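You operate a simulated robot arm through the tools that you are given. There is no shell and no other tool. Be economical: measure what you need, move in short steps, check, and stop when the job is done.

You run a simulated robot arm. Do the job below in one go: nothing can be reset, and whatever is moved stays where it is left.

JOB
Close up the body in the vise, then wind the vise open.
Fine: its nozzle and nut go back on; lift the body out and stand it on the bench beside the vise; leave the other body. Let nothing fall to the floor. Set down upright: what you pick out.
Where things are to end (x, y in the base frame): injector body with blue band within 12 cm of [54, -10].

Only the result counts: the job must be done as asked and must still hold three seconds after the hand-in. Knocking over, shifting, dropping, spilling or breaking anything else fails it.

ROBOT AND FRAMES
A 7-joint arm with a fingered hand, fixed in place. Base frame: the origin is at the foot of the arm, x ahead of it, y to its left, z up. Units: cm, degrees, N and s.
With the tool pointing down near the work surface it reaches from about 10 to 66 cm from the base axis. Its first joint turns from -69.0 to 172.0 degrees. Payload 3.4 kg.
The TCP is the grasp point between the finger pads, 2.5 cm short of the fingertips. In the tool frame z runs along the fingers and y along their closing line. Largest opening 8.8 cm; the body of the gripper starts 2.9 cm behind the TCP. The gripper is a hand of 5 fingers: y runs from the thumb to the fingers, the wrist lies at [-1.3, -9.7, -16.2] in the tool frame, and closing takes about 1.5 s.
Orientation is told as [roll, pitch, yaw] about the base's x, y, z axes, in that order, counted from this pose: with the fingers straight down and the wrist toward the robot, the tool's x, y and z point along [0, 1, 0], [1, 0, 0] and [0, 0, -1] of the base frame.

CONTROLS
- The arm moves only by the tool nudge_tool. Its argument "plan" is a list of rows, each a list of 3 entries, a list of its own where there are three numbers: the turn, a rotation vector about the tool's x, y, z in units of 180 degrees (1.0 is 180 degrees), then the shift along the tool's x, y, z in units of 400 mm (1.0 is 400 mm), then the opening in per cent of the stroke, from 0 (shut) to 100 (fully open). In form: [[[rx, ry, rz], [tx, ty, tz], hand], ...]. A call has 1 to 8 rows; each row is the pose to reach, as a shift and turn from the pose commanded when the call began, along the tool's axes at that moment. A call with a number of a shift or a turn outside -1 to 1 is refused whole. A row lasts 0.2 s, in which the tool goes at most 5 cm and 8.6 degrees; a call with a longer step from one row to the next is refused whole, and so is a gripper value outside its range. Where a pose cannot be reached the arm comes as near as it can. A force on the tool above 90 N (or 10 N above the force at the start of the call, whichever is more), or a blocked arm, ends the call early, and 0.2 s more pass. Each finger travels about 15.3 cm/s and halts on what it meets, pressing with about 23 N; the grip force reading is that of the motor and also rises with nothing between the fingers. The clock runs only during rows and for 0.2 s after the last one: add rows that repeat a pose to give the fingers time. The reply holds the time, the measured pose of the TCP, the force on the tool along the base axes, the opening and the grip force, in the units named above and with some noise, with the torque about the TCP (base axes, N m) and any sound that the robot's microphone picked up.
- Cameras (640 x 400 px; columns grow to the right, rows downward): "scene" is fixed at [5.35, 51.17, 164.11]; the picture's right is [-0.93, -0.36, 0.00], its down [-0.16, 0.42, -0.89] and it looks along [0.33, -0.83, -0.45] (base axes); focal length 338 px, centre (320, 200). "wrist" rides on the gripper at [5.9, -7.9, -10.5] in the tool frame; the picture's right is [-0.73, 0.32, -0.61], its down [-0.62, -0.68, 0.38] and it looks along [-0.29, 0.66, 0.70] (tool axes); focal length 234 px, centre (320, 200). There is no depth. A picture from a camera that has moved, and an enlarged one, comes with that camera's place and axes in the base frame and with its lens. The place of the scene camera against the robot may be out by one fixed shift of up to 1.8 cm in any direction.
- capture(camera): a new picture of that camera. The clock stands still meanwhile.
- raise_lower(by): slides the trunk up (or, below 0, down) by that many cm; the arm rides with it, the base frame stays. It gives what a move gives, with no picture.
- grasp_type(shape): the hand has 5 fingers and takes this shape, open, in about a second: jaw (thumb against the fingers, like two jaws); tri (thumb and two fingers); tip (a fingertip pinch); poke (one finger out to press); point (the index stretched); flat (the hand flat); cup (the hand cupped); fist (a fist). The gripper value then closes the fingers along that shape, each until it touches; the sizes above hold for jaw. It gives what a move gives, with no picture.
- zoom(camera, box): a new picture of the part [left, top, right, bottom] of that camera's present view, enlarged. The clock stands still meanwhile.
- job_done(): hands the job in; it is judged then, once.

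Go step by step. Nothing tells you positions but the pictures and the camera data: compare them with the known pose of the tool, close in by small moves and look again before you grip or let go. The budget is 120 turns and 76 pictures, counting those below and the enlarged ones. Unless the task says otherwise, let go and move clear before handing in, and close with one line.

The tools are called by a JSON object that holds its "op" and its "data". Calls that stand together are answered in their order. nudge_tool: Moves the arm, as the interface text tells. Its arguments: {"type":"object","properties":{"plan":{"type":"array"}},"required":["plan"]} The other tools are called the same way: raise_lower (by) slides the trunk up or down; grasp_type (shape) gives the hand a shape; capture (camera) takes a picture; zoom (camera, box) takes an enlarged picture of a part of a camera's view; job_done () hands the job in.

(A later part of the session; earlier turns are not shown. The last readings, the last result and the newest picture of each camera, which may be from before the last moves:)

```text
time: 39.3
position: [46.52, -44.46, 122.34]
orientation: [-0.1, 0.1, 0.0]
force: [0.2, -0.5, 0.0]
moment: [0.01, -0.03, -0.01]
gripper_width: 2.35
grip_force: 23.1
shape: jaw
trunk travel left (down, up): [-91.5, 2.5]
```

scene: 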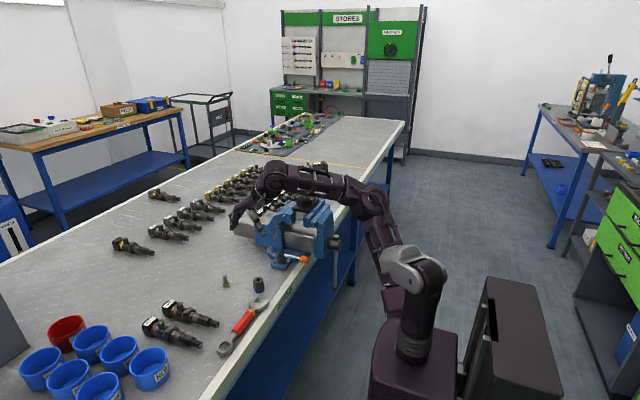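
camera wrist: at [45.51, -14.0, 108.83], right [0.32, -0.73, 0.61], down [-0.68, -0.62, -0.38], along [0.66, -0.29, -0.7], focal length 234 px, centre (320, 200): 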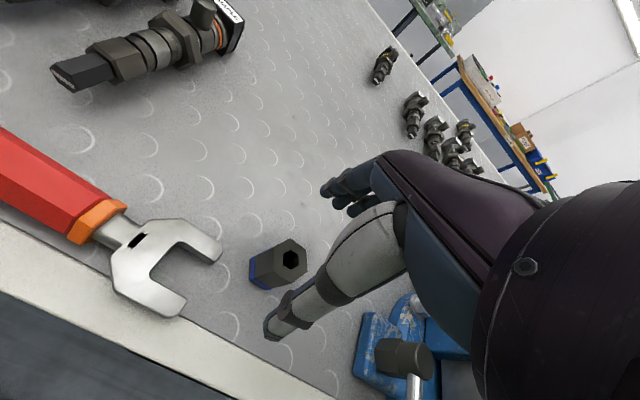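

{"op": "nudge_tool", "data": {"plan": [[[0, 0, 0], [0, 0, 0.007], 0], [[0, 0, 0], [0, 0, 0.014], 0], [[0, 0, 0], [0, 0, 0.021], 0], [[0, 0, 0], [0, 0, 0.028], 0], [[0, 0, 0], [0, 0, 0.028], 0]]}}

{"op": "zoom", "data": {"camera": "scene", "box": [280, 155, 328, 185]}}

{"op": "zoom", "data": {"camera": "wrist", "box": [240, 180, 400, 280]}}

```text
time: 40.5
position: [46.45, -44.34, 121.59]
orientation: [-0.1, -0.4, 0.0]
force: [2.0, -2.7, 19.5]
moment: [-0.05, -0.24, -0.07]
gripper_width: 2.42
grip_force: 23.5
shape: jaw
trunk travel left (down, up): [-91.5, 2.5]
```

```text
13.33 times, centred on (304, 170) of scene
camera zoom: at [5.35, 51.17, 164.11], right [-0.93, -0.36, 0.0], down [-0.16, 0.42, -0.89], along [0.33, -0.83, -0.45], focal length 4506 px, centre (533, 600)
```

zoom: 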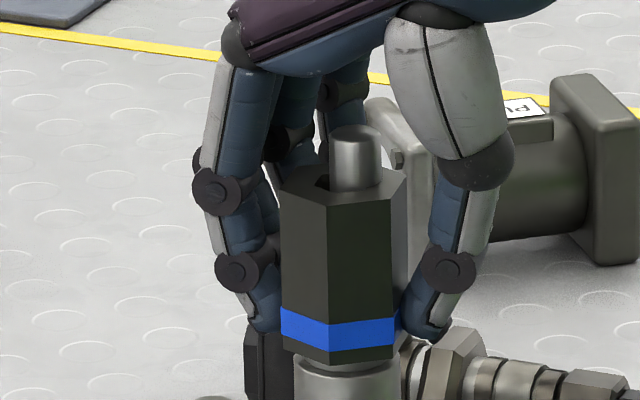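

```text
4.00 times, centred on (320, 230) of wrist
camera zoom: at [38.52, -38.5, 132.03], right [0.32, -0.72, 0.61], down [-0.68, -0.63, -0.39], along [0.66, -0.29, -0.69], focal length 937 px, centre (320, 80)
```

zoom: 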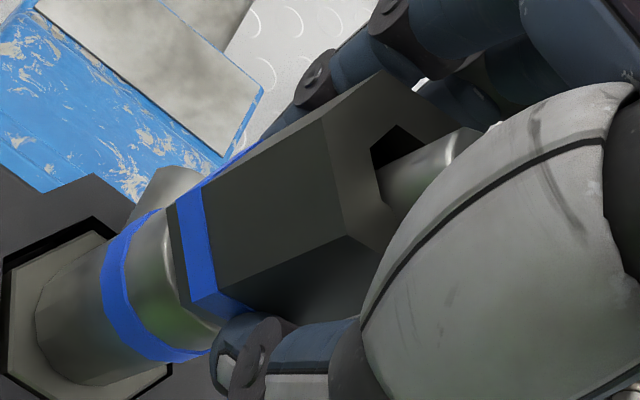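

The nut has gone over the nozzle onto the thread with about 19 N contact. It sits about 0.5 cm off the TCP in tool x, so I'll turn it clockwise 60° about its own axis and watch torque and height.

{"op": "nudge_tool", "data": {"plan": [[[0, 0, 0.0444], [0.0001, -0.0017, 0], 0], [[0, 0, 0.0889], [0.0005, -0.0034, 0], 0], [[0, 0, 0.1333], [0.0011, -0.0051, 0], 0], [[0, 0, 0.1778], [0.0019, -0.0066, 0], 0], [[0, 0, 0.2222], [0.0029, -0.008, 0], 0], [[0, 0, 0.2667], [0.0041, -0.0093, 0], 0], [[0, 0, 0.3111], [0.0055, -0.0104, 0], 0], [[0, 0, 0.3333], [0.0063, -0.0108, 0], 0]]}}

{"op": "zoom", "data": {"camera": "scene", "box": [280, 155, 328, 185]}}

```text
time: 42.3
position: [46.05, -43.9, 121.38]
orientation: [0.0, -0.2, -60.1]
force: [5.9, -1.0, 21.8]
moment: [-0.24, -0.28, 0.01]
gripper_width: 2.57
grip_force: 23.1
shape: jaw
trunk travel left (down, up): [-91.5, 2.5]
```

```text
13.33 times, centred on (304, 170) of scene
camera zoom: at [5.35, 51.17, 164.11], right [-0.93, -0.36, 0.0], down [-0.16, 0.42, -0.89], along [0.33, -0.83, -0.45], focal length 4506 px, centre (533, 600)
```

zoom: 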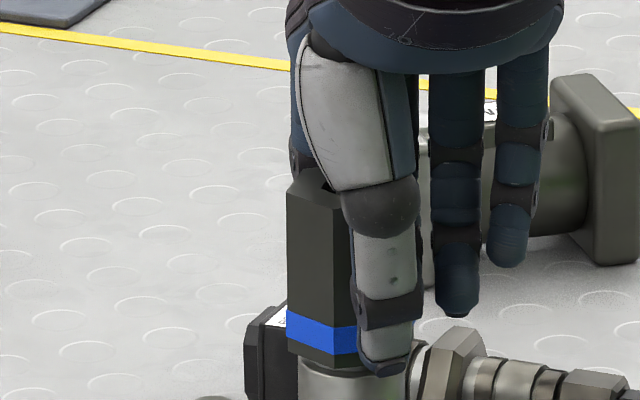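

The nut turns freely with the hand. I'll continue another 60° clockwise.

{"op": "nudge_tool", "data": {"plan": [[[0, 0, 0.0444], [0.0001, -0.0017, 0], 0], [[0, 0, 0.0889], [0.0005, -0.0034, 0], 0], [[0, 0, 0.1333], [0.0011, -0.0051, 0], 0], [[0, 0, 0.1778], [0.0019, -0.0066, 0], 0], [[0, 0, 0.2222], [0.0029, -0.008, 0], 0], [[0, 0, 0.2667], [0.0041, -0.0093, 0], 0], [[0, 0, 0.3111], [0.0055, -0.0104, 0], 0], [[0, 0, 0.3333], [0.0063, -0.0108, 0], 0]]}}

{"op": "zoom", "data": {"camera": "scene", "box": [270, 145, 334, 185]}}

```text
time: 44.1
position: [46.24, -43.42, 121.26]
orientation: [0.1, -0.1, -120.1]
force: [8.3, 0.0, 19.8]
moment: [-0.12, -0.13, 0.06]
gripper_width: 2.53
grip_force: 22.6
shape: jaw
trunk travel left (down, up): [-91.5, 2.5]
```

```text
10.00 times, centred on (302, 165) of scene
camera zoom: at [5.35, 51.17, 164.11], right [-0.93, -0.36, 0.0], down [-0.16, 0.42, -0.89], along [0.33, -0.83, -0.45], focal length 3379 px, centre (500, 550)
```

zoom: 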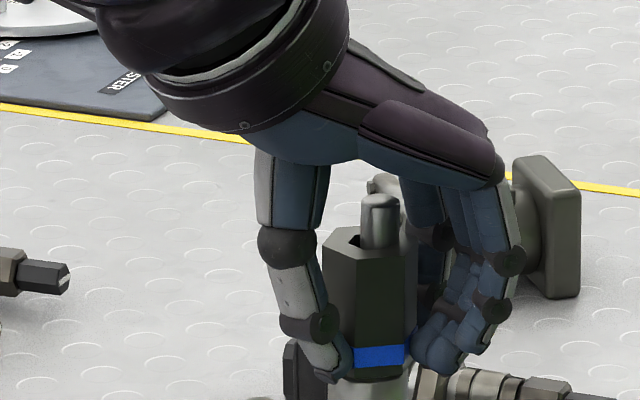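

It's threading down (z 121.6 → 121.3). Continuing another 60° with slight downward follow and lateral relief.

{"op": "nudge_tool", "data": {"plan": [[[0, 0, 0.0444], [0.0021, -0.003, 0.001], 0], [[0, 0, 0.0889], [0.0026, -0.0047, 0.001], 0], [[0, 0, 0.1333], [0.0032, -0.0064, 0.002], 0], [[0, 0, 0.1778], [0.004, -0.0079, 0.002], 0], [[0, 0, 0.2222], [0.005, -0.0093, 0.003], 0], [[0, 0, 0.2667], [0.0062, -0.0106, 0.003], 0], [[0, 0, 0.3111], [0.0077, -0.0117, 0.004], 0], [[0, 0, 0.3333], [0.0085, -0.0121, 0.004], 0]]}}

```text
time: 45.9
position: [41.38, -42.59, 118.04]
orientation: [0.2, 0.5, 179.9]
force: [-1.2, 0.2, 0.0]
moment: [0.0, 0.03, -0.01]
gripper_width: 1.64
grip_force: 23.1
shape: jaw
out of reach, approached as far as the arm can: row 4, 5, 6, 7, 8
trunk travel left (down, up): [-91.5, 2.5]
```

The last rows went out of reach and the tool drifted off; I must check the nut and nozzle.

{"op": "capture", "data": {"camera": "scene"}}

{"op": "zoom", "data": {"camera": "scene", "box": [260, 140, 340, 200]}}

```text
29 pictures are left
```

scene: 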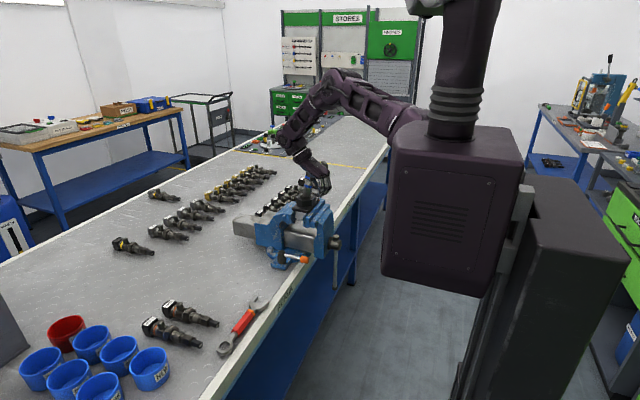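

```text
6.67 times, centred on (300, 170) of scene
camera zoom: at [5.35, 51.17, 164.11], right [-0.93, -0.36, 0.0], down [-0.16, 0.42, -0.89], along [0.33, -0.83, -0.45], focal length 2253 px, centre (453, 400)
```

zoom: 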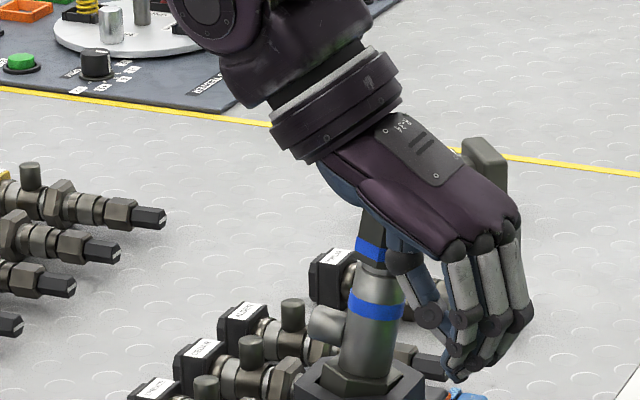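

The nut is still on the body, upright. I'll rise carefully first.

{"op": "nudge_tool", "data": {"plan": [[[0, 0, 0], [0, 0, -0.02], 10], [[0, 0, 0], [0, 0, -0.05], 10]]}}

```text
time: 46.5
position: [40.49, -42.27, 119.63]
orientation: [0.1, 0.3, -179.9]
force: [-0.3, -0.1, 0.4]
moment: [0.0, 0.04, -0.01]
gripper_width: 0.9
grip_force: 0.1
shape: jaw
out of reach, approached as far as the arm can: row 1, 2
trunk travel left (down, up): [-91.5, 2.5]
```

{"op": "nudge_tool", "data": {"plan": [[[0, 0, 0], [0, 0.06, 0], 10], [[0, 0, 0], [0, 0.12, -0.03], 10], [[0, 0, 0], [0, 0.14, -0.1], 10], [[0, 0, 0], [0, 0.14, -0.18], 10]]}}

{"op": "zoom", "data": {"camera": "scene", "box": [260, 130, 356, 190]}}

```text
time: 47.5
position: [34.91, -42.41, 126.88]
orientation: [-0.1, -0.1, -180.0]
force: [-0.4, -0.6, 0.6]
moment: [-0.04, 0.01, 0.03]
gripper_width: 0.86
grip_force: 0.0
shape: jaw
trunk travel left (down, up): [-91.5, 2.5]
```

```text
6.67 times, centred on (308, 160) of scene
camera zoom: at [5.35, 51.17, 164.11], right [-0.93, -0.36, 0.0], down [-0.16, 0.42, -0.89], along [0.33, -0.83, -0.45], focal length 2253 px, centre (400, 467)
```

zoom: 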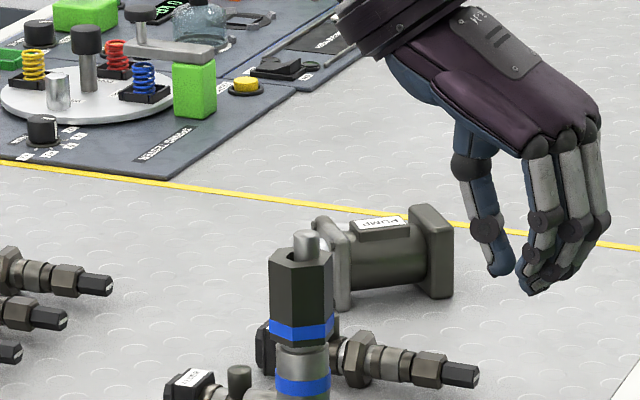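

The nut sits upright with the pin through it, roughly 0.3 cm from the shoulder. I'll swing the hand back to yaw 0 in free space to regrip, this time centred on the nut's axis (46.5,-43.7).

{"op": "nudge_tool", "data": {"plan": [[[0, 0, -0.047], [0, 0, -0.03], 60], [[0, 0, -0.094], [0, 0, -0.06], 60], [[0, 0, -0.141], [0, 0, -0.09], 60], [[0, 0, -0.188], [0, 0, -0.12], 70], [[0, 0, -0.235], [0, 0, -0.12], 70], [[0, 0, -0.282], [0, 0, -0.12], 70], [[0, 0, -0.329], [0, 0, -0.12], 70], [[0, 0, -0.3333], [0, 0, -0.12], 70]]}}

{"op": "nudge_tool", "data": {"plan": [[[0, 0, -0.047], [0, 0, 0], 70], [[0, 0, -0.094], [0, 0, 0], 70], [[0, 0, -0.141], [0, 0, 0], 70], [[0, 0, -0.188], [0, 0, 0], 70], [[0, 0, -0.235], [0, 0, 0], 70], [[0, 0, -0.282], [0, 0, 0], 70], [[0, 0, -0.329], [0, 0, 0], 70], [[0, 0, -0.3333], [0, 0, 0], 70]]}}

{"op": "nudge_tool", "data": {"plan": [[[0, 0, -0.047], [0, 0, 0], 70], [[0, 0, -0.094], [0, 0, 0], 70], [[0, 0, -0.141], [0, 0, 0], 70], [[0, 0, -0.188], [0, 0, 0], 70], [[0, 0, -0.235], [0, 0, 0], 70], [[0, 0, -0.282], [0, 0, 0], 70], [[0, 0, -0.329], [0, 0, 0], 70], [[0, 0, -0.3333], [0, 0, 0], 70]]}}

```text
time: 49.3
position: [34.9, -42.41, 131.51]
orientation: [0.0, 0.0, -119.8]
force: [-0.4, -0.4, -0.2]
moment: [0.0, 0.0, 0.02]
gripper_width: 6.14
grip_force: 0.1
shape: jaw
trunk travel left (down, up): [-91.5, 2.5]
```

```text
time: 51.1
position: [34.96, -42.5, 131.5]
orientation: [0.0, 0.1, -59.8]
force: [-0.5, -0.1, -0.9]
moment: [-0.02, 0.01, -0.02]
gripper_width: 6.15
grip_force: 0.0
shape: jaw
trunk travel left (down, up): [-91.5, 2.5]
```

```text
time: 52.9
position: [34.9, -42.49, 131.59]
orientation: [0.1, -0.1, 0.1]
force: [0.5, 0.6, -0.1]
moment: [0.02, 0.02, -0.02]
gripper_width: 6.13
grip_force: 0.0
shape: jaw
trunk travel left (down, up): [-91.5, 2.5]
```

{"op": "nudge_tool", "data": {"plan": [[[0, 0, 0], [-0.01, 0.1, 0], 70], [[0, 0, 0], [-0.02, 0.2, 0], 70], [[0, 0, 0], [-0.0315, 0.29, 0], 70], [[0, 0, 0], [-0.0315, 0.29, 0.05], 70], [[0, 0, 0], [-0.0315, 0.29, 0.1], 70], [[0, 0, 0], [-0.0315, 0.29, 0.1], 70]]}}

{"op": "zoom", "data": {"camera": "wrist", "box": [240, 160, 400, 340]}}

```text
time: 54.3
position: [46.66, -43.56, 127.3]
orientation: [0.0, 0.0, 0.0]
force: [0.8, 0.1, 0.2]
moment: [-0.03, 0.02, -0.03]
gripper_width: 6.12
grip_force: 0.0
shape: jaw
trunk travel left (down, up): [-91.5, 2.5]
```

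```text
2.22 times, centred on (320, 250) of wrist
camera zoom: at [38.67, -37.73, 137.85], right [0.32, -0.73, 0.61], down [-0.68, -0.62, -0.38], along [0.66, -0.29, -0.7], focal length 520 px, centre (320, 89)
```

zoom: 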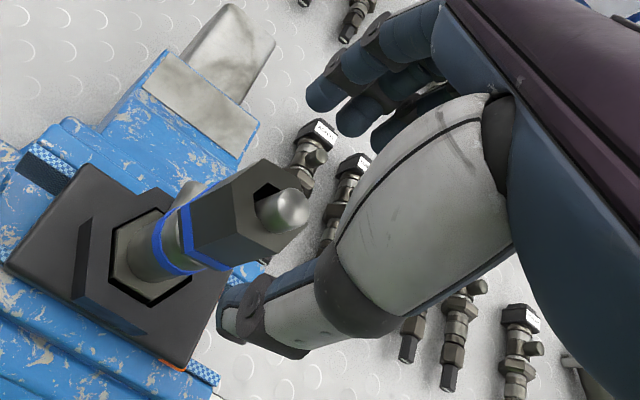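

The nut is just below; I'll shift 0.3 cm toward -y, descend around it and close.

{"op": "nudge_tool", "data": {"plan": [[[0, 0, 0], [-0.007, -0.001, 0.04], 75], [[0, 0, 0], [-0.007, -0.001, 0.09], 75], [[0, 0, 0], [-0.007, -0.001, 0.143], 75], [[0, 0, 0], [-0.007, -0.001, 0.143], 50], [[0, 0, 0], [-0.007, -0.001, 0.143], 25], [[0, 0, 0], [-0.007, -0.001, 0.143], 0], [[0, 0, 0], [-0.007, -0.001, 0.143], 0], [[0, 0, 0], [-0.007, -0.001, 0.143], 0]]}}

{"op": "zoom", "data": {"camera": "wrist", "box": [240, 160, 400, 340]}}

```text
time: 56.1
position: [46.61, -43.72, 121.88]
orientation: [0.0, -0.1, 0.0]
force: [1.1, 0.3, -0.2]
moment: [0.0, -0.06, 0.02]
gripper_width: 2.59
grip_force: 22.8
shape: jaw
trunk travel left (down, up): [-91.5, 2.5]
```

```text
2.22 times, centred on (320, 250) of wrist
camera zoom: at [38.66, -38.06, 132.3], right [0.32, -0.73, 0.61], down [-0.68, -0.62, -0.38], along [0.66, -0.29, -0.7], focal length 520 px, centre (320, 89)
```

zoom: 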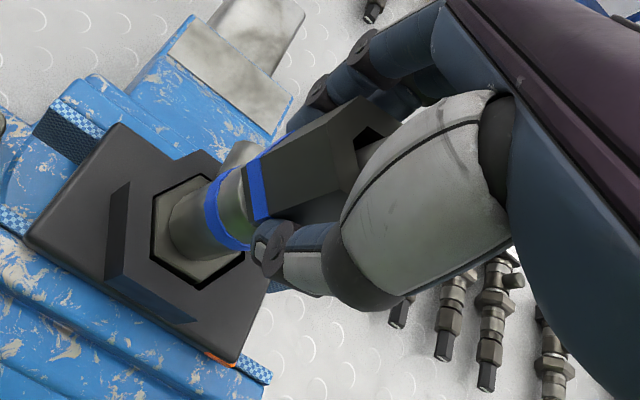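

Gripped on the flats. Turning clockwise 60° about the TCP with a slight downward push.

{"op": "nudge_tool", "data": {"plan": [[[0, 0, 0.0444], [0, 0, 0.005], 0], [[0, 0, 0.0889], [0, 0, 0.006], 0], [[0, 0, 0.1333], [0, 0, 0.006], 0], [[0, 0, 0.1778], [0, 0, 0.007], 0], [[0, 0, 0.2222], [0, 0, 0.007], 0], [[0, 0, 0.2667], [0, 0, 0.008], 0], [[0, 0, 0.3111], [0, 0, 0.008], 0], [[0, 0, 0.3333], [0, 0, 0.009], 0]]}}

{"op": "nudge_tool", "data": {"plan": [[[0, 0, 0.0444], [0, 0, 0.001], 0], [[0, 0, 0.0889], [0, 0, 0.001], 0], [[0, 0, 0.1333], [0, 0, 0.001], 0], [[0, 0, 0.1778], [0, 0, 0.002], 0], [[0, 0, 0.2222], [0, 0, 0.002], 0], [[0, 0, 0.2667], [0, 0, 0.002], 0], [[0, 0, 0.3111], [0, 0, 0.003], 0], [[0, 0, 0.3333], [0, 0, 0.003], 0]]}}

{"op": "zoom", "data": {"camera": "scene", "box": [280, 155, 328, 185]}}

```text
time: 57.9
position: [46.74, -43.84, 121.55]
orientation: [0.2, -0.1, -60.0]
force: [3.0, 0.9, 5.9]
moment: [0.02, -0.14, 0.03]
gripper_width: 2.61
grip_force: 23.6
shape: jaw
trunk travel left (down, up): [-91.5, 2.5]
```

```text
time: 59.7
position: [47.38, -44.25, 118.69]
orientation: [1.6, 0.1, -120.0]
force: [-11.6, 3.7, 69.9]
moment: [0.12, -0.06, -0.1]
gripper_width: 2.53
grip_force: 23.4
shape: jaw
out of reach, approached as far as the arm can: row 5, 6, 7, 8
trunk travel left (down, up): [-91.5, 2.5]
```

```text
13.33 times, centred on (304, 170) of scene
camera zoom: at [5.35, 51.17, 164.11], right [-0.93, -0.36, 0.0], down [-0.16, 0.42, -0.89], along [0.33, -0.83, -0.45], focal length 4506 px, centre (533, 600)
```

zoom: 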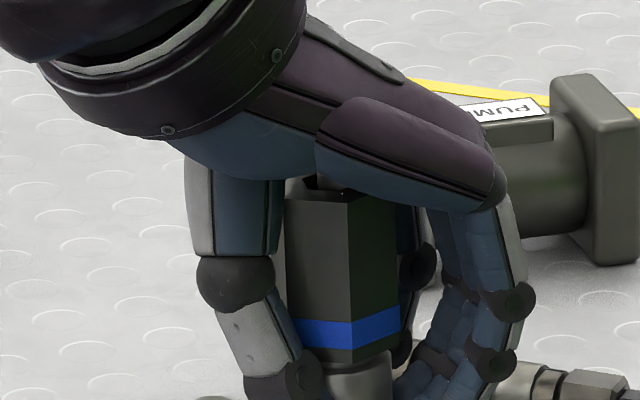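

The last rows hit the reach limit again and the hand dipped, pressing down; the nut remains. I'll open and rise straight up.

{"op": "nudge_tool", "data": {"plan": [[[0, 0, 0], [0, 0, 0], 30], [[0, 0, 0], [0, 0, 0], 60], [[0, 0, 0], [0, 0, -0.03], 70], [[0, 0, 0], [0, 0, -0.06], 70]]}}

{"op": "zoom", "data": {"camera": "scene", "box": [272, 145, 336, 185]}}

```text
time: 60.7
position: [47.82, -44.72, 118.64]
orientation: [1.0, 0.0, -119.9]
force: [-12.5, 7.1, 57.7]
moment: [-0.51, -0.21, -0.08]
gripper_width: 6.12
grip_force: 0.0
shape: jaw
out of reach, approached as far as the arm can: row 3, 4
trunk travel left (down, up): [-91.5, 2.5]
```

```text
10.00 times, centred on (304, 165) of scene
camera zoom: at [5.35, 51.17, 164.11], right [-0.93, -0.36, 0.0], down [-0.16, 0.42, -0.89], along [0.33, -0.83, -0.45], focal length 3379 px, centre (480, 550)
```

zoom: 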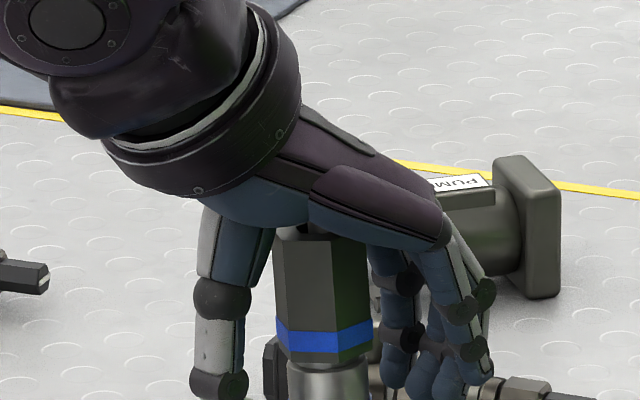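

Still pressing; I'll lift with the trunk.

{"op": "raise_lower", "data": {"by": 2.4}}

```text
time: 61.4
position: [48.89, -45.52, 120.01]
orientation: [0.2, 0.3, -119.8]
force: [0.1, -0.3, -1.0]
moment: [0.02, -0.01, 0.0]
gripper_width: 6.12
grip_force: 0.1
shape: jaw
trunk travel left (down, up): [-93.9, 0.1]
```

Free now. I'll rise while turning back counterclockwise.

{"op": "nudge_tool", "data": {"plan": [[[0, 0, -0.03], [0, 0, -0.02], 75], [[0, 0, -0.06], [0, 0, -0.05], 75], [[0, 0, -0.09], [0, 0, -0.08], 75], [[0, 0, -0.12], [0, 0, -0.12], 75]]}}

{"op": "zoom", "data": {"camera": "scene", "box": [272, 145, 336, 185]}}

```text
time: 62.4
position: [48.95, -45.85, 124.67]
orientation: [0.3, 0.2, -98.1]
force: [0.1, 0.2, 0.3]
moment: [-0.02, 0.01, 0.0]
gripper_width: 6.55
grip_force: 0.0
shape: jaw
trunk travel left (down, up): [-93.9, 0.1]
```

```text
10.00 times, centred on (304, 165) of scene
camera zoom: at [5.35, 51.17, 164.11], right [-0.93, -0.36, 0.0], down [-0.16, 0.42, -0.89], along [0.33, -0.83, -0.45], focal length 3379 px, centre (480, 550)
```

zoom: 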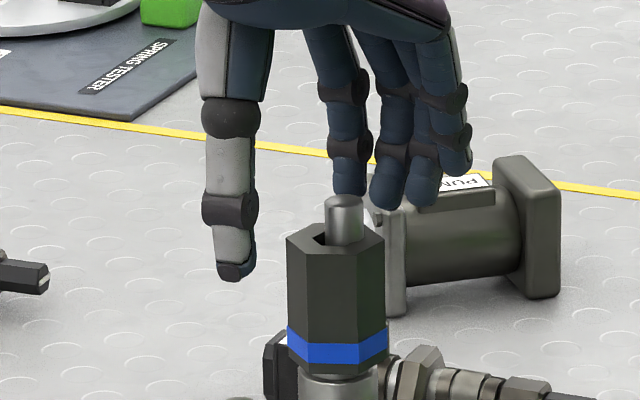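

The nut stands well. The arm has better reach with the trunk lower, so I'll raise the hand with the arm, turn to yaw 0 over the nut, then lower the trunk.

{"op": "nudge_tool", "data": {"plan": [[[0, 0, -0.046], [0, 0, -0.05], 75], [[0, 0, -0.092], [0, 0, -0.1], 75], [[0, 0, -0.138], [-0.02, -0.01, -0.15], 75], [[0, 0, -0.184], [-0.04, -0.02, -0.2], 75], [[0, 0, -0.23], [-0.065, -0.041, -0.25], 75], [[0, 0, -0.276], [-0.065, -0.041, -0.3], 75], [[0, 0, -0.322], [-0.065, -0.041, -0.3], 75], [[0, 0, -0.368], [-0.065, -0.041, -0.3], 75]]}}

{"op": "nudge_tool", "data": {"plan": [[[0, 0, -0.046], [0, 0, 0], 75], [[0, 0, -0.092], [0, 0, 0], 75], [[0, 0, -0.138], [0, 0, 0], 75], [[0, 0, -0.178], [0, 0, 0], 75], [[0, 0, -0.178], [0, 0, 0], 75]]}}

{"op": "raise_lower", "data": {"by": -9}}

```text
time: 64.2
position: [46.45, -43.73, 136.75]
orientation: [0.2, -0.1, -31.9]
force: [0.0, 0.0, 0.0]
moment: [0.01, -0.05, 0.01]
gripper_width: 6.57
grip_force: 0.0
shape: jaw
trunk travel left (down, up): [-93.9, 0.1]
```

```text
time: 65.4
position: [46.43, -43.75, 136.67]
orientation: [0.2, -0.3, 0.2]
force: [-0.8, 0.0, 0.8]
moment: [-0.02, 0.02, 0.01]
gripper_width: 6.57
grip_force: 0.0
shape: jaw
trunk travel left (down, up): [-93.9, 0.1]
```

```text
time: 66.7
position: [46.58, -43.74, 127.77]
orientation: [0.1, -0.3, 0.0]
force: [0.1, -0.4, -0.5]
moment: [-0.03, 0.02, 0.02]
gripper_width: 6.58
grip_force: 0.1
shape: jaw
trunk travel left (down, up): [-84.9, 9.1]
```

The nut's flats now sit about 25° clockwise of yaw 0, so I'll turn the hand 25° and descend, then check.

{"op": "nudge_tool", "data": {"plan": [[[0, 0, 0.045], [-0.002, 0, 0.0], 75], [[0, 0, 0.09], [-0.004, 0, 0.04], 75], [[0, 0, 0.139], [-0.004, 0, 0.09], 75], [[0, 0, 0.139], [-0.004, 0, 0.152], 75], [[0, 0, 0.139], [-0.004, 0, 0.152], 75]]}}

{"op": "zoom", "data": {"camera": "wrist", "box": [240, 160, 400, 340]}}

```text
refused: row 3 steps farther than a row can; nothing moved
```

```text
2.22 times, centred on (320, 250) of wrist
camera zoom: at [38.58, -37.94, 138.19], right [0.32, -0.73, 0.61], down [-0.68, -0.62, -0.39], along [0.66, -0.29, -0.69], focal length 520 px, centre (320, 89)
```

zoom: 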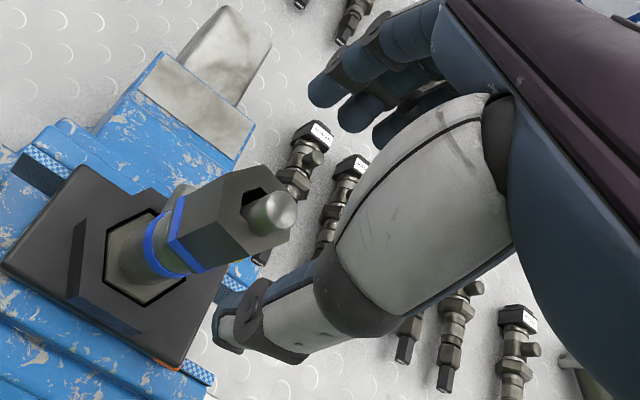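

{"op": "nudge_tool", "data": {"plan": [[[0, 0, 0.045], [-0.003, 0, 0.0], 75], [[0, 0, 0.09], [-0.005, 0, 0.04], 75], [[0, 0, 0.135], [-0.006, 0, 0.09], 75], [[0, 0, 0.139], [-0.006, 0, 0.152], 75], [[0, 0, 0.139], [-0.006, 0, 0.152], 40], [[0, 0, 0.139], [-0.006, 0, 0.152], 10], [[0, 0, 0.139], [-0.006, 0, 0.152], 0], [[0, 0, 0.139], [-0.006, 0, 0.152], 0]]}}

{"op": "nudge_tool", "data": {"plan": [[[0, 0, 0.0444], [0, 0, 0.004], 0], [[0, 0, 0.0889], [0, 0, 0.005], 0], [[0, 0, 0.1333], [0, 0, 0.005], 0], [[0, 0, 0.1778], [0, 0, 0.006], 0], [[0, 0, 0.2222], [0, 0, 0.006], 0], [[0, 0, 0.2667], [0, 0, 0.007], 0], [[0, 0, 0.3111], [0, 0, 0.007], 0]]}}

```text
time: 68.5
position: [46.52, -44.02, 121.72]
orientation: [0.2, -0.2, -25.1]
force: [1.3, -1.2, 0.3]
moment: [-0.06, -0.01, -0.03]
gripper_width: 2.44
grip_force: 22.6
shape: jaw
trunk travel left (down, up): [-84.9, 9.1]
```

```text
time: 70.1
position: [47.54, -43.88, 121.24]
orientation: [0.8, -0.5, -81.1]
force: [-6.1, 2.4, 32.9]
moment: [-0.04, 0.23, -0.04]
gripper_width: 2.64
grip_force: 22.6
shape: jaw
out of reach, approached as far as the arm can: row 3, 6, 7
trunk travel left (down, up): [-84.9, 9.1]
```

The arm is near a limit here. I'll test whether the nut is threaded by pulling gently upward with the grip kept.

{"op": "nudge_tool", "data": {"plan": [[[0, 0, -0.01], [0, 0, -0.008], 0], [[0, 0, -0.01], [0, 0, -0.016], 0], [[0, 0, -0.01], [0, 0, -0.016], 0]]}}

{"op": "zoom", "data": {"camera": "scene", "box": [272, 155, 336, 195]}}

```text
time: 70.9
position: [47.58, -43.93, 121.43]
orientation: [0.4, 0.1, -79.2]
force: [-6.1, 5.9, 18.8]
moment: [0.17, 0.23, -0.02]
gripper_width: 2.69
grip_force: 23.2
shape: jaw
trunk travel left (down, up): [-84.9, 9.1]
```

```text
10.00 times, centred on (304, 175) of scene
camera zoom: at [5.35, 51.17, 164.11], right [-0.93, -0.36, 0.0], down [-0.16, 0.42, -0.89], along [0.33, -0.83, -0.45], focal length 3379 px, centre (480, 450)
```

zoom: 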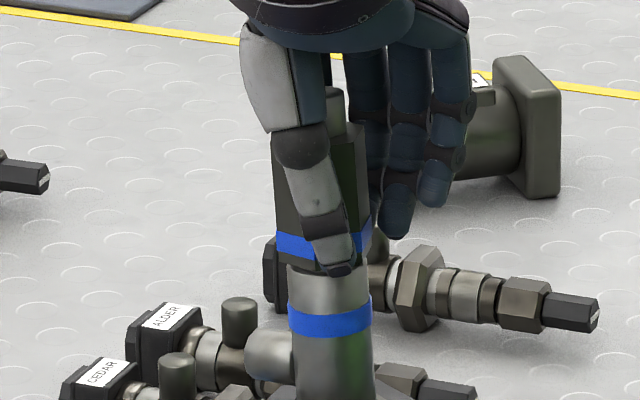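

The hand pulled the nut about 0.3 cm sideways here, so I'll let go, rise and regrip at a comfortable yaw of -20.

{"op": "nudge_tool", "data": {"plan": [[[0, 0, 0], [0, 0, 0], 30], [[0, 0, 0], [0, 0, 0], 75], [[0, 0, 0], [0, 0, -0.04], 75], [[0, 0, 0], [0, 0, -0.09], 75], [[0, 0, 0], [0, 0, -0.14], 75], [[0, 0, -0.045], [0, 0, -0.16], 75], [[0, 0, -0.09], [0, 0, -0.16], 75], [[0, 0, -0.135], [0, 0, -0.16], 75]]}}

{"op": "zoom", "data": {"camera": "scene", "box": [272, 155, 336, 195]}}

```text
time: 72.7
position: [48.06, -44.5, 127.4]
orientation: [0.2, 0.0, -54.9]
force: [0.7, 0.1, -0.3]
moment: [-0.01, 0.0, 0.01]
gripper_width: 6.58
grip_force: 0.0
shape: jaw
out of reach, approached as far as the arm can: row 3, 4, 5, 6
trunk travel left (down, up): [-84.9, 9.1]
```

```text
10.00 times, centred on (304, 175) of scene
camera zoom: at [5.35, 51.17, 164.11], right [-0.93, -0.36, 0.0], down [-0.16, 0.42, -0.89], along [0.33, -0.83, -0.45], focal length 3379 px, centre (480, 450)
```

zoom: 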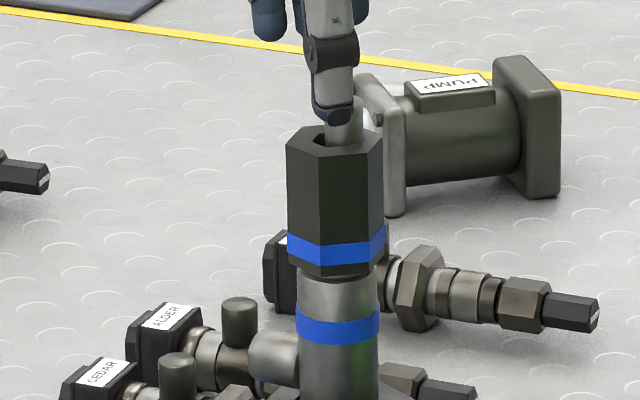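

The nut sits nearly on the shoulder and the body sprang back to centre. I'll raise the trunk (better wrist range), return to yaw 0 over the nut, and regrip.

{"op": "raise_lower", "data": {"by": 9}}

{"op": "nudge_tool", "data": {"plan": [[[0, 0, -0.045], [-0.01, 0.005, 0], 75], [[0, 0, -0.09], [-0.02, 0.01, 0], 75], [[0, 0, -0.135], [-0.025, 0.015, 0], 75], [[0, 0, -0.18], [-0.0254, 0.0227, 0], 75], [[0, 0, -0.225], [-0.0254, 0.0227, 0], 75], [[0, 0, -0.27], [-0.0254, 0.0227, 0], 75], [[0, 0, -0.305], [-0.0254, 0.0227, 0], 75]]}}

```text
time: 73.9
position: [47.92, -44.4, 136.33]
orientation: [0.4, 0.0, -54.8]
force: [0.1, -0.2, -1.3]
moment: [0.0, 0.02, -0.02]
gripper_width: 6.56
grip_force: 0.0
shape: jaw
trunk travel left (down, up): [-93.9, 0.1]
```

```text
time: 75.5
position: [47.73, -45.79, 136.44]
orientation: [0.1, -0.4, 0.1]
force: [0.3, 1.1, -0.2]
moment: [0.04, -0.01, 0.02]
gripper_width: 6.59
grip_force: 0.1
shape: jaw
trunk travel left (down, up): [-93.9, 0.1]
```

{"op": "nudge_tool", "data": {"plan": [[[0, 0, 0], [0.046, -0.0295, 0], 75], [[0, 0, 0], [0.046, -0.0295, 0.1], 75], [[0, 0, 0], [0.046, -0.0295, 0.2], 75], [[0, 0, 0], [0.046, -0.0295, 0.3], 75], [[0, 0, 0], [0.046, -0.0295, 0.365], 75], [[0, 0, 0], [0.046, -0.0295, 0.365], 40], [[0, 0, 0], [0.046, -0.0295, 0.365], 10], [[0, 0, 0], [0.046, -0.0295, 0.365], 0]]}}

{"op": "nudge_tool", "data": {"plan": [[[0, 0, 0], [0, 0, 0], 0], [[0, 0, 0], [0, 0, -0.006], 0], [[0, 0, 0], [0, 0, -0.012], 0], [[0, 0, 0], [0, 0, -0.012], 0]]}}

```text
time: 77.3
position: [46.58, -43.95, 122.02]
orientation: [0.1, -0.2, 0.0]
force: [1.4, -1.6, 0.1]
moment: [0.0, -0.07, -0.01]
gripper_width: 2.52
grip_force: 22.5
shape: jaw
trunk travel left (down, up): [-93.9, 0.1]
```

```text
time: 78.3
position: [46.73, -43.87, 122.29]
orientation: [0.2, -0.3, 0.0]
force: [-0.3, -0.2, -3.7]
moment: [0.0, 0.01, -0.01]
gripper_width: 2.51
grip_force: 22.9
shape: jaw
trunk travel left (down, up): [-93.9, 0.1]
```

{"op": "zoom", "data": {"camera": "scene", "box": [272, 155, 336, 195]}}

```text
10.00 times, centred on (304, 175) of scene
camera zoom: at [5.35, 51.17, 164.11], right [-0.93, -0.36, 0.0], down [-0.16, 0.42, -0.89], along [0.33, -0.83, -0.45], focal length 3379 px, centre (480, 450)
```

zoom: 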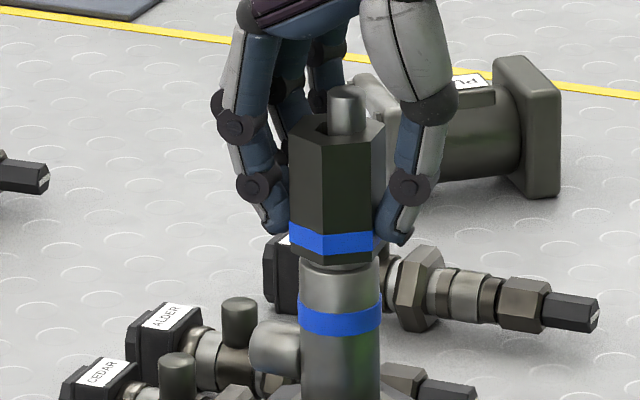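

Pulling up lifts the body together with the nut, so the thread is engaged. I'll lower back and tighten clockwise, watching torque.

{"op": "nudge_tool", "data": {"plan": [[[0, 0, 0], [0, 0, 0.014], 0], [[0, 0, 0.0444], [0, 0, 0.015], 0], [[0, 0, 0.0889], [0, 0, 0.015], 0], [[0, 0, 0.1333], [0, 0, 0.016], 0], [[0, 0, 0.1778], [0, 0, 0.016], 0], [[0, 0, 0.2222], [0, 0, 0.016], 0]]}}

{"op": "nudge_tool", "data": {"plan": [[[0, 0, 0.0444], [0, 0, 0], 0], [[0, 0, 0.0889], [0, 0, 0], 0], [[0, 0, 0.1333], [0, 0, 0.001], 0], [[0, 0, 0.1778], [0, 0, 0.001], 0]]}}

```text
time: 79.7
position: [46.44, -43.68, 121.7]
orientation: [0.2, -0.1, -40.1]
force: [4.0, 0.0, 7.1]
moment: [-0.07, -0.16, 0.04]
gripper_width: 2.6
grip_force: 23.3
shape: jaw
trunk travel left (down, up): [-93.9, 0.1]
```

```text
time: 80.7
position: [46.6, -43.64, 121.79]
orientation: [0.3, -0.1, -72.1]
force: [2.9, -1.6, 6.1]
moment: [-0.11, -0.11, 0.05]
gripper_width: 2.59
grip_force: 22.9
shape: jaw
trunk travel left (down, up): [-93.9, 0.1]
```

{"op": "nudge_tool", "data": {"plan": [[[0, 0, 0.0444], [0, 0, 0], 0], [[0, 0, 0.0889], [0, 0, 0], 0]]}}

{"op": "nudge_tool", "data": {"plan": [[[0, 0, 0.0444], [0, 0, 0], 0], [[0, 0, 0.0889], [0, 0, 0], 0]]}}

{"op": "zoom", "data": {"camera": "scene", "box": [272, 155, 336, 195]}}

```text
time: 81.3
position: [46.62, -43.74, 121.53]
orientation: [0.2, -0.1, -88.1]
force: [4.7, 0.6, 9.7]
moment: [-0.08, -0.14, 0.04]
gripper_width: 2.57
grip_force: 22.9
shape: jaw
trunk travel left (down, up): [-93.9, 0.1]
```

```text
time: 81.9
position: [46.53, -43.63, 121.56]
orientation: [0.3, 0.1, -104.0]
force: [6.7, 0.5, 11.4]
moment: [-0.05, -0.11, 0.04]
gripper_width: 2.56
grip_force: 22.8
shape: jaw
trunk travel left (down, up): [-93.9, 0.1]
```

```text
10.00 times, centred on (304, 175) of scene
camera zoom: at [5.35, 51.17, 164.11], right [-0.93, -0.36, 0.0], down [-0.16, 0.42, -0.89], along [0.33, -0.83, -0.45], focal length 3379 px, centre (480, 450)
```

zoom: 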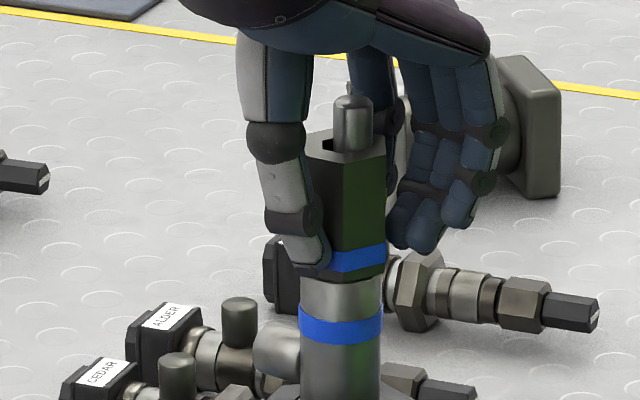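

The nut is turning down nicely with little torque so far. I'll ratchet: open, swing back 104° in place, and regrip.

{"op": "nudge_tool", "data": {"plan": [[[0, 0, 0], [0, 0, 0], 50], [[0, 0, 0], [0, 0, -0.008], 100], [[0, 0, -0.046], [0, 0, -0.01], 100], [[0, 0, -0.092], [0, 0, -0.01], 100], [[0, 0, -0.138], [0, 0, -0.01], 100], [[0, 0, -0.184], [0, 0, -0.01], 100], [[0, 0, -0.23], [0, 0, -0.01], 100], [[0, 0, -0.276], [0, 0, -0.01], 100]]}}

{"op": "nudge_tool", "data": {"plan": [[[0, 0, -0.046], [0, 0, 0], 100], [[0, 0, -0.092], [0, 0, 0], 100], [[0, 0, -0.138], [0, 0, 0], 100], [[0, 0, -0.184], [0, 0, 0], 100], [[0, 0, -0.23], [0, 0, 0], 100], [[0, 0, -0.276], [0, 0, 0], 100], [[0, 0, -0.302], [0, 0, 0], 100]]}}

```text
time: 83.7
position: [46.51, -43.87, 121.99]
orientation: [0.2, -0.2, -54.1]
force: [-0.4, 0.3, -0.3]
moment: [0.02, 0.03, 0.02]
gripper_width: 8.75
grip_force: 0.1
shape: jaw
trunk travel left (down, up): [-93.9, 0.1]
```

```text
time: 85.3
position: [46.41, -44.0, 121.87]
orientation: [0.0, -0.2, 0.1]
force: [0.2, -0.3, 0.2]
moment: [-0.01, -0.01, 0.0]
gripper_width: 8.75
grip_force: 0.1
shape: jaw
trunk travel left (down, up): [-93.9, 0.1]
```

Nut flats now match yaw +16, so I'll go there, close and turn.

{"op": "nudge_tool", "data": {"plan": [[[0, 0, -0.045], [0, 0, 0], 100], [[0, 0, -0.089], [0, 0, 0.003], 100], [[0, 0, -0.089], [0, 0, 0.004], 60], [[0, 0, -0.089], [0, 0, 0.004], 20], [[0, 0, -0.089], [0, 0, 0.004], 0], [[0, 0, -0.089], [0, 0, 0.004], 0], [[0, 0, -0.089], [0, 0, 0.004], 0]]}}

{"op": "nudge_tool", "data": {"plan": [[[0, 0, 0.0444], [0, 0, 0.003], 0], [[0, 0, 0.0889], [0, 0, 0.004], 0], [[0, 0, 0.1333], [0, 0, 0.005], 0], [[0, 0, 0.1778], [0, 0, 0.005], 0], [[0, 0, 0.2222], [0, 0, 0.006], 0], [[0, 0, 0.2667], [0, 0, 0.006], 0], [[0, 0, 0.3111], [0, 0, 0.006], 0], [[0, 0, 0.3555], [0, 0, 0.006], 0]]}}

{"op": "nudge_tool", "data": {"plan": [[[0, 0, 0.0444], [0, 0, 0.0], 0], [[0, 0, 0.0889], [0, 0, 0.001], 0], [[0, 0, 0.1333], [0, 0, 0.001], 0], [[0, 0, 0.1778], [0, 0, 0.002], 0], [[0, 0, 0.2222], [0, 0, 0.002], 0]]}}

```text
time: 86.9
position: [46.58, -43.87, 121.81]
orientation: [0.1, -0.3, 16.1]
force: [1.3, 0.0, 1.1]
moment: [-0.01, -0.06, 0.0]
gripper_width: 2.64
grip_force: 22.9
shape: jaw
trunk travel left (down, up): [-93.9, 0.1]
```

```text
time: 88.7
position: [46.6, -43.86, 121.54]
orientation: [0.2, -0.2, -48.0]
force: [4.3, 1.3, 6.9]
moment: [-0.03, -0.19, 0.06]
gripper_width: 2.71
grip_force: 22.8
shape: jaw
trunk travel left (down, up): [-93.9, 0.1]
```

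```text
time: 89.9
position: [46.98, -43.76, 121.47]
orientation: [0.3, 0.0, -87.9]
force: [9.4, 0.2, 6.3]
moment: [-0.12, -0.22, 0.3]
gripper_width: 2.59
grip_force: 22.3
shape: jaw
trunk travel left (down, up): [-93.9, 0.1]
```

Torque has risen to 0.3 N m: the nut is seating. A bit further.

{"op": "nudge_tool", "data": {"plan": [[[0, 0, 0.04], [0, 0, 0], 0], [[0, 0, 0.08], [0, 0, 0], 0]]}}

{"op": "zoom", "data": {"camera": "scene", "box": [272, 155, 336, 195]}}

```text
time: 90.5
position: [47.08, -43.71, 121.33]
orientation: [0.3, -0.1, -102.3]
force: [16.0, -2.2, 10.2]
moment: [-0.26, -0.39, 0.54]
gripper_width: 2.48
grip_force: 22.8
shape: jaw
trunk travel left (down, up): [-93.9, 0.1]
```

```text
10.00 times, centred on (304, 175) of scene
camera zoom: at [5.35, 51.17, 164.11], right [-0.93, -0.36, 0.0], down [-0.16, 0.42, -0.89], along [0.33, -0.83, -0.45], focal length 3379 px, centre (480, 450)
```

zoom: 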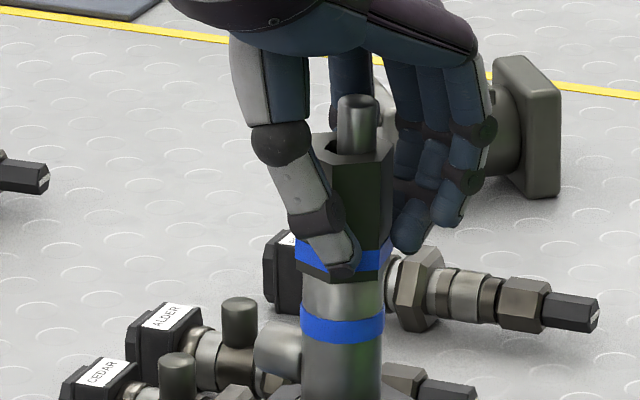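

The torque is 0.54 N m, so the nut is tight and seated. I'll release, rise, and head toward the vise's T-bar for a look.

{"op": "nudge_tool", "data": {"plan": [[[0, 0, -0.02], [0, 0, 0], 0], [[0, 0, -0.02], [0, 0, 0], 40], [[0, 0, -0.02], [0, 0, 0], 80], [[0, 0, -0.046], [0, 0, -0.04], 80], [[0, 0, -0.092], [0, 0, -0.08], 80], [[0, 0, -0.138], [0, 0, -0.13], 80], [[0, 0, -0.184], [0, 0, -0.18], 80], [[0, 0, -0.23], [0, 0, -0.23], 80]]}}

{"op": "nudge_tool", "data": {"plan": [[[0, 0, -0.046], [0, -0.08, 0], 80], [[0, 0, -0.092], [0, -0.16, 0], 80], [[0, 0, -0.138], [0, -0.24, 0], 80], [[0, 0, -0.184], [0, -0.32, 0], 80], [[0, 0, -0.23], [0, -0.4, 0], 80], [[0, 0, -0.276], [0, -0.45, 0], 80], [[0, 0, -0.32], [0, -0.5, 0], 80], [[0, 0, -0.34], [0, -0.5, 0], 80]]}}

{"op": "zoom", "data": {"camera": "scene", "box": [220, 130, 420, 330]}}

{"op": "capture", "data": {"camera": "wrist"}}

```text
time: 92.3
position: [46.35, -43.99, 130.66]
orientation: [0.3, 0.0, -60.8]
force: [0.2, 0.3, -0.1]
moment: [-0.01, 0.01, 0.01]
gripper_width: 7.01
grip_force: 0.0
shape: jaw
trunk travel left (down, up): [-93.9, 0.1]
```

```text
time: 94.1
position: [36.96, -26.71, 130.62]
orientation: [0.1, -0.2, 0.5]
force: [0.1, -0.2, -0.3]
moment: [-0.04, -0.04, -0.01]
gripper_width: 7.02
grip_force: 0.0
shape: jaw
out of reach, approached as far as the arm can: row 7, 8
trunk travel left (down, up): [-93.9, 0.1]
```

```text
2.00 times, centred on (320, 230) of scene
camera zoom: at [5.35, 51.17, 164.11], right [-0.93, -0.36, 0.0], down [-0.16, 0.42, -0.89], along [0.33, -0.83, -0.45], focal length 676 px, centre (320, 140)
```

zoom: 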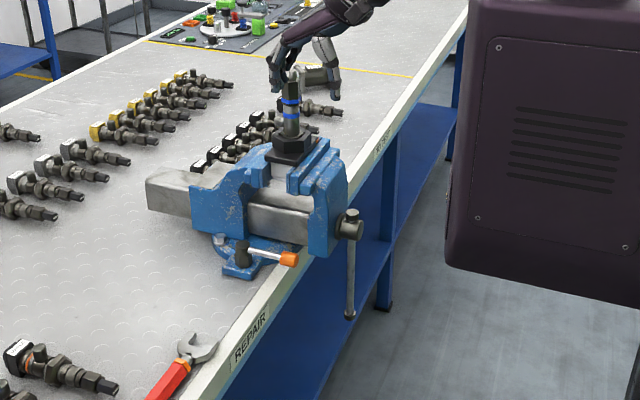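

```text
14 pictures are left
camera wrist: at [29.02, -20.9, 141.16], right [0.33, -0.72, 0.61], down [-0.67, -0.63, -0.39], along [0.66, -0.28, -0.69], focal length 234 px, centre (320, 200)
```

wrist: 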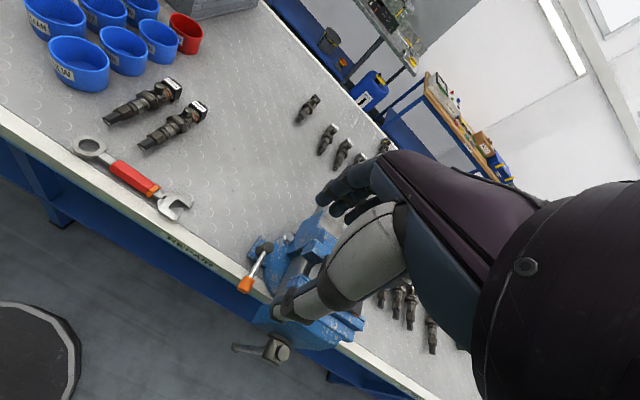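

The T-bar hub is at about (36.5,-44.7,95.7) with the rod hanging to z≈74. I'll use one extended finger pointing along +x to push the rod round: first back off, tilt the tool forward, and take the poke shape.

{"op": "nudge_tool", "data": {"plan": [[[-0.045, 0, 0], [0, -0.05, 0], 80], [[-0.09, 0, 0], [0, -0.1, 0], 80], [[-0.135, 0, 0], [0, -0.15, 0], 80], [[-0.18, 0, 0], [0, -0.2, 0], 80], [[-0.225, 0, 0], [0, -0.25, 0], 80], [[-0.27, 0, 0], [0, -0.3, 0], 80], [[-0.315, 0, 0], [0, -0.3, 0], 80], [[-0.36, 0, 0], [0, -0.3, 0], 80]]}}

{"op": "grasp_type", "data": {"shape": "poke"}}

```text
time: 95.9
position: [25.08, -30.51, 129.71]
orientation: [2.5, -65.0, -2.3]
force: [0.7, 1.6, 0.6]
moment: [-0.05, 0.0, -0.02]
gripper_width: 7.03
grip_force: 0.0
shape: jaw
out of reach, approached as far as the arm can: row 1, 2, 3, 4, 5, 6, 7, 8
trunk travel left (down, up): [-93.9, 0.1]
```

```text
time: 96.8
position: [25.21, -30.72, 129.57]
orientation: [3.0, -64.7, -2.9]
force: [0.1, 0.4, 0.3]
moment: [-0.03, 0.0, 0.01]
gripper_width: 0.0
grip_force: 0.1
shape: poke
trunk travel left (down, up): [-93.9, 0.1]
```

{"op": "raise_lower", "data": {"by": -25}}

{"op": "nudge_tool", "data": {"plan": [[[-0.045, 0, 0], [0, 0, 0], 0], [[-0.09, 0, 0], [0, 0, 0], 0], [[-0.13, 0, 0], [0, 0, 0], 0], [[-0.14, 0, 0], [0, 0, 0], 0]]}}

{"op": "capture", "data": {"camera": "scene"}}

{"op": "capture", "data": {"camera": "wrist"}}

```text
time: 99.4
position: [25.34, -30.62, 104.75]
orientation: [0.2, -65.0, 0.2]
force: [-0.7, -0.4, -0.3]
moment: [0.01, 0.01, 0.01]
gripper_width: 0.02
grip_force: 0.0
shape: poke
trunk travel left (down, up): [-68.9, 25.1]
```

```text
time: 100.4
position: [25.11, -32.73, 110.67]
orientation: [-84.9, -89.7, 85.0]
force: [-0.3, -1.1, 0.6]
moment: [-0.01, -0.01, 0.02]
gripper_width: 0.01
grip_force: 23.8
shape: jaw
out of reach, approached as far as the arm can: row 1, 2, 3, 4
trunk travel left (down, up): [-68.9, 25.1]
```

```text
13 pictures are left
```

scene: 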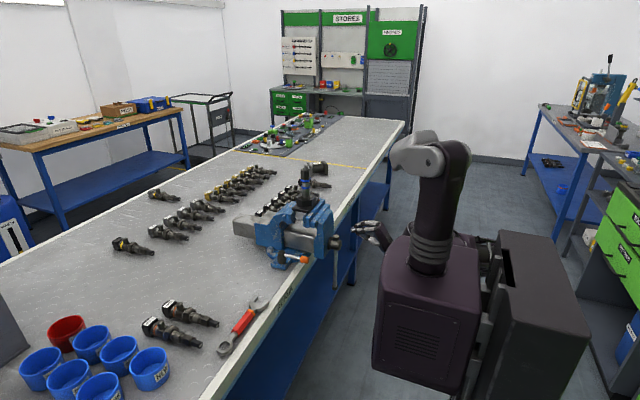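

```text
12 pictures are left
camera wrist: at [14.51, -26.89, 102.77], right [-0.61, -0.72, 0.33], down [0.38, -0.63, -0.68], along [0.7, -0.29, 0.66], focal length 234 px, centre (320, 200)
```

wrist: 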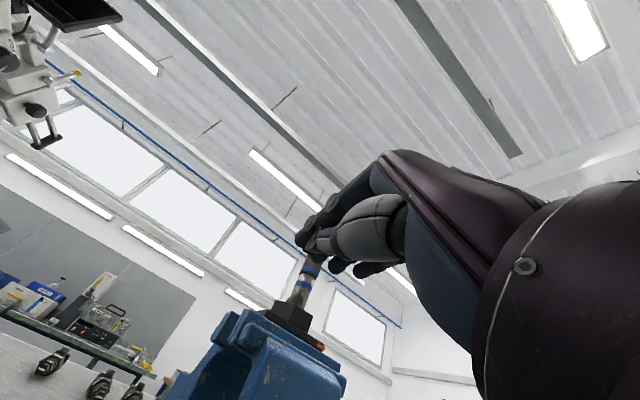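

The tool now points along +x. I'll re-form the poke shape, lower with the trunk, and move beside the rod on its +y side.

{"op": "grasp_type", "data": {"shape": "poke"}}

{"op": "raise_lower", "data": {"by": -20}}

{"op": "nudge_tool", "data": {"plan": [[[0, 0, 0], [-0.06, -0.04, 0.03], 100], [[0, 0, 0], [-0.12, -0.08, 0.07], 100], [[0, 0, 0], [-0.18, -0.117, 0.12], 100], [[0, 0, 0], [-0.18, -0.117, 0.12], 100]]}}

{"op": "zoom", "data": {"camera": "scene", "box": [290, 200, 410, 290]}}

```text
time: 101.3
position: [25.01, -32.73, 110.75]
orientation: [-75.1, -89.6, 75.1]
force: [0.4, 0.1, 0.1]
moment: [0.0, -0.01, 0.01]
gripper_width: 0.0
grip_force: 0.1
shape: poke
trunk travel left (down, up): [-68.9, 25.1]
```

```text
time: 103.5
position: [25.02, -32.66, 90.76]
orientation: [-77.4, -89.6, 77.4]
force: [0.3, 0.6, -0.4]
moment: [-0.01, -0.01, 0.0]
gripper_width: 0.0
grip_force: 0.1
shape: poke
trunk travel left (down, up): [-48.9, 45.1]
```

```text
time: 104.5
position: [29.51, -40.16, 87.72]
orientation: [-75.6, -89.4, 75.6]
force: [-0.7, 0.1, -0.4]
moment: [0.01, -0.03, -0.03]
gripper_width: 0.0
grip_force: 0.2
shape: poke
out of reach, approached as far as the arm can: row 1, 2, 3, 4
trunk travel left (down, up): [-48.9, 45.1]
```

```text
4.44 times, centred on (350, 245) of scene
camera zoom: at [5.35, 51.17, 164.11], right [-0.93, -0.36, 0.0], down [-0.16, 0.42, -0.89], along [0.33, -0.83, -0.45], focal length 1502 px, centre (187, 0)
```

zoom: 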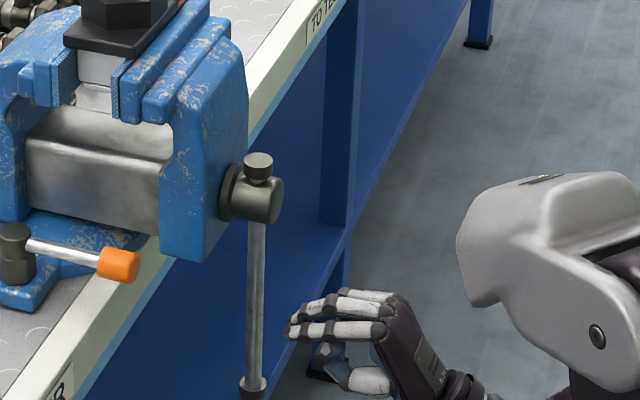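

The finger is beside the rod, tip about 2.4 cm beyond the TCP. I'll advance 6 cm in x, then push toward -y.

{"op": "nudge_tool", "data": {"plan": [[[0, 0, 0], [0.01, 0, 0.05], 100], [[0, 0, 0], [0.01, 0, 0.1], 100], [[0, 0, 0], [0.01, 0, 0.15], 100], [[0, 0, 0], [0.01, 0, 0.15], 100]]}}

{"op": "nudge_tool", "data": {"plan": [[[0, 0, 0], [-0.04, 0, 0], 100], [[0, 0, 0], [-0.08, 0, 0], 100], [[0, 0, 0], [-0.12, 0, 0], 100], [[0, 0, 0], [-0.16, 0, 0], 100], [[0, 0, 0], [-0.2, 0, 0], 100]]}}

```text
time: 105.5
position: [35.52, -39.85, 88.38]
orientation: [-58.5, -89.5, 58.5]
force: [0.0, 0.2, 0.3]
moment: [0.0, -0.01, -0.01]
gripper_width: 0.0
grip_force: 0.1
shape: poke
out of reach, approached as far as the arm can: row 1, 2, 3, 4
trunk travel left (down, up): [-48.9, 45.1]
```

```text
time: 106.7
position: [35.32, -44.68, 88.4]
orientation: [-76.6, -89.6, 76.5]
force: [-1.8, 3.2, 0.5]
moment: [-0.07, -0.03, -0.03]
gripper_width: 0.01
grip_force: 0.0
shape: poke
out of reach, approached as far as the arm can: row 4, 5
trunk travel left (down, up): [-48.9, 45.1]
```

{"op": "zoom", "data": {"camera": "scene", "box": [290, 200, 410, 290]}}

```text
4.44 times, centred on (350, 245) of scene
camera zoom: at [5.35, 51.17, 164.11], right [-0.93, -0.36, 0.0], down [-0.16, 0.42, -0.89], along [0.33, -0.83, -0.45], focal length 1502 px, centre (187, 0)
```

zoom: 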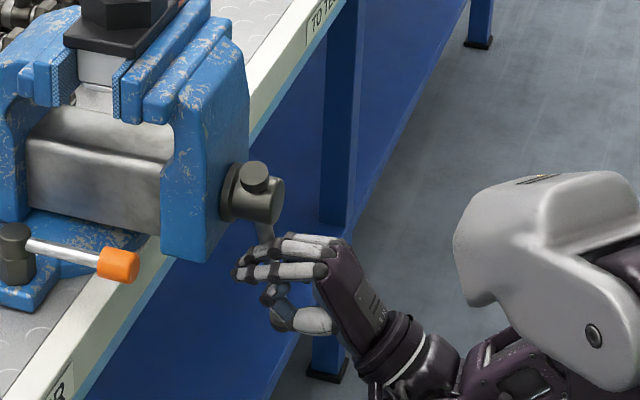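

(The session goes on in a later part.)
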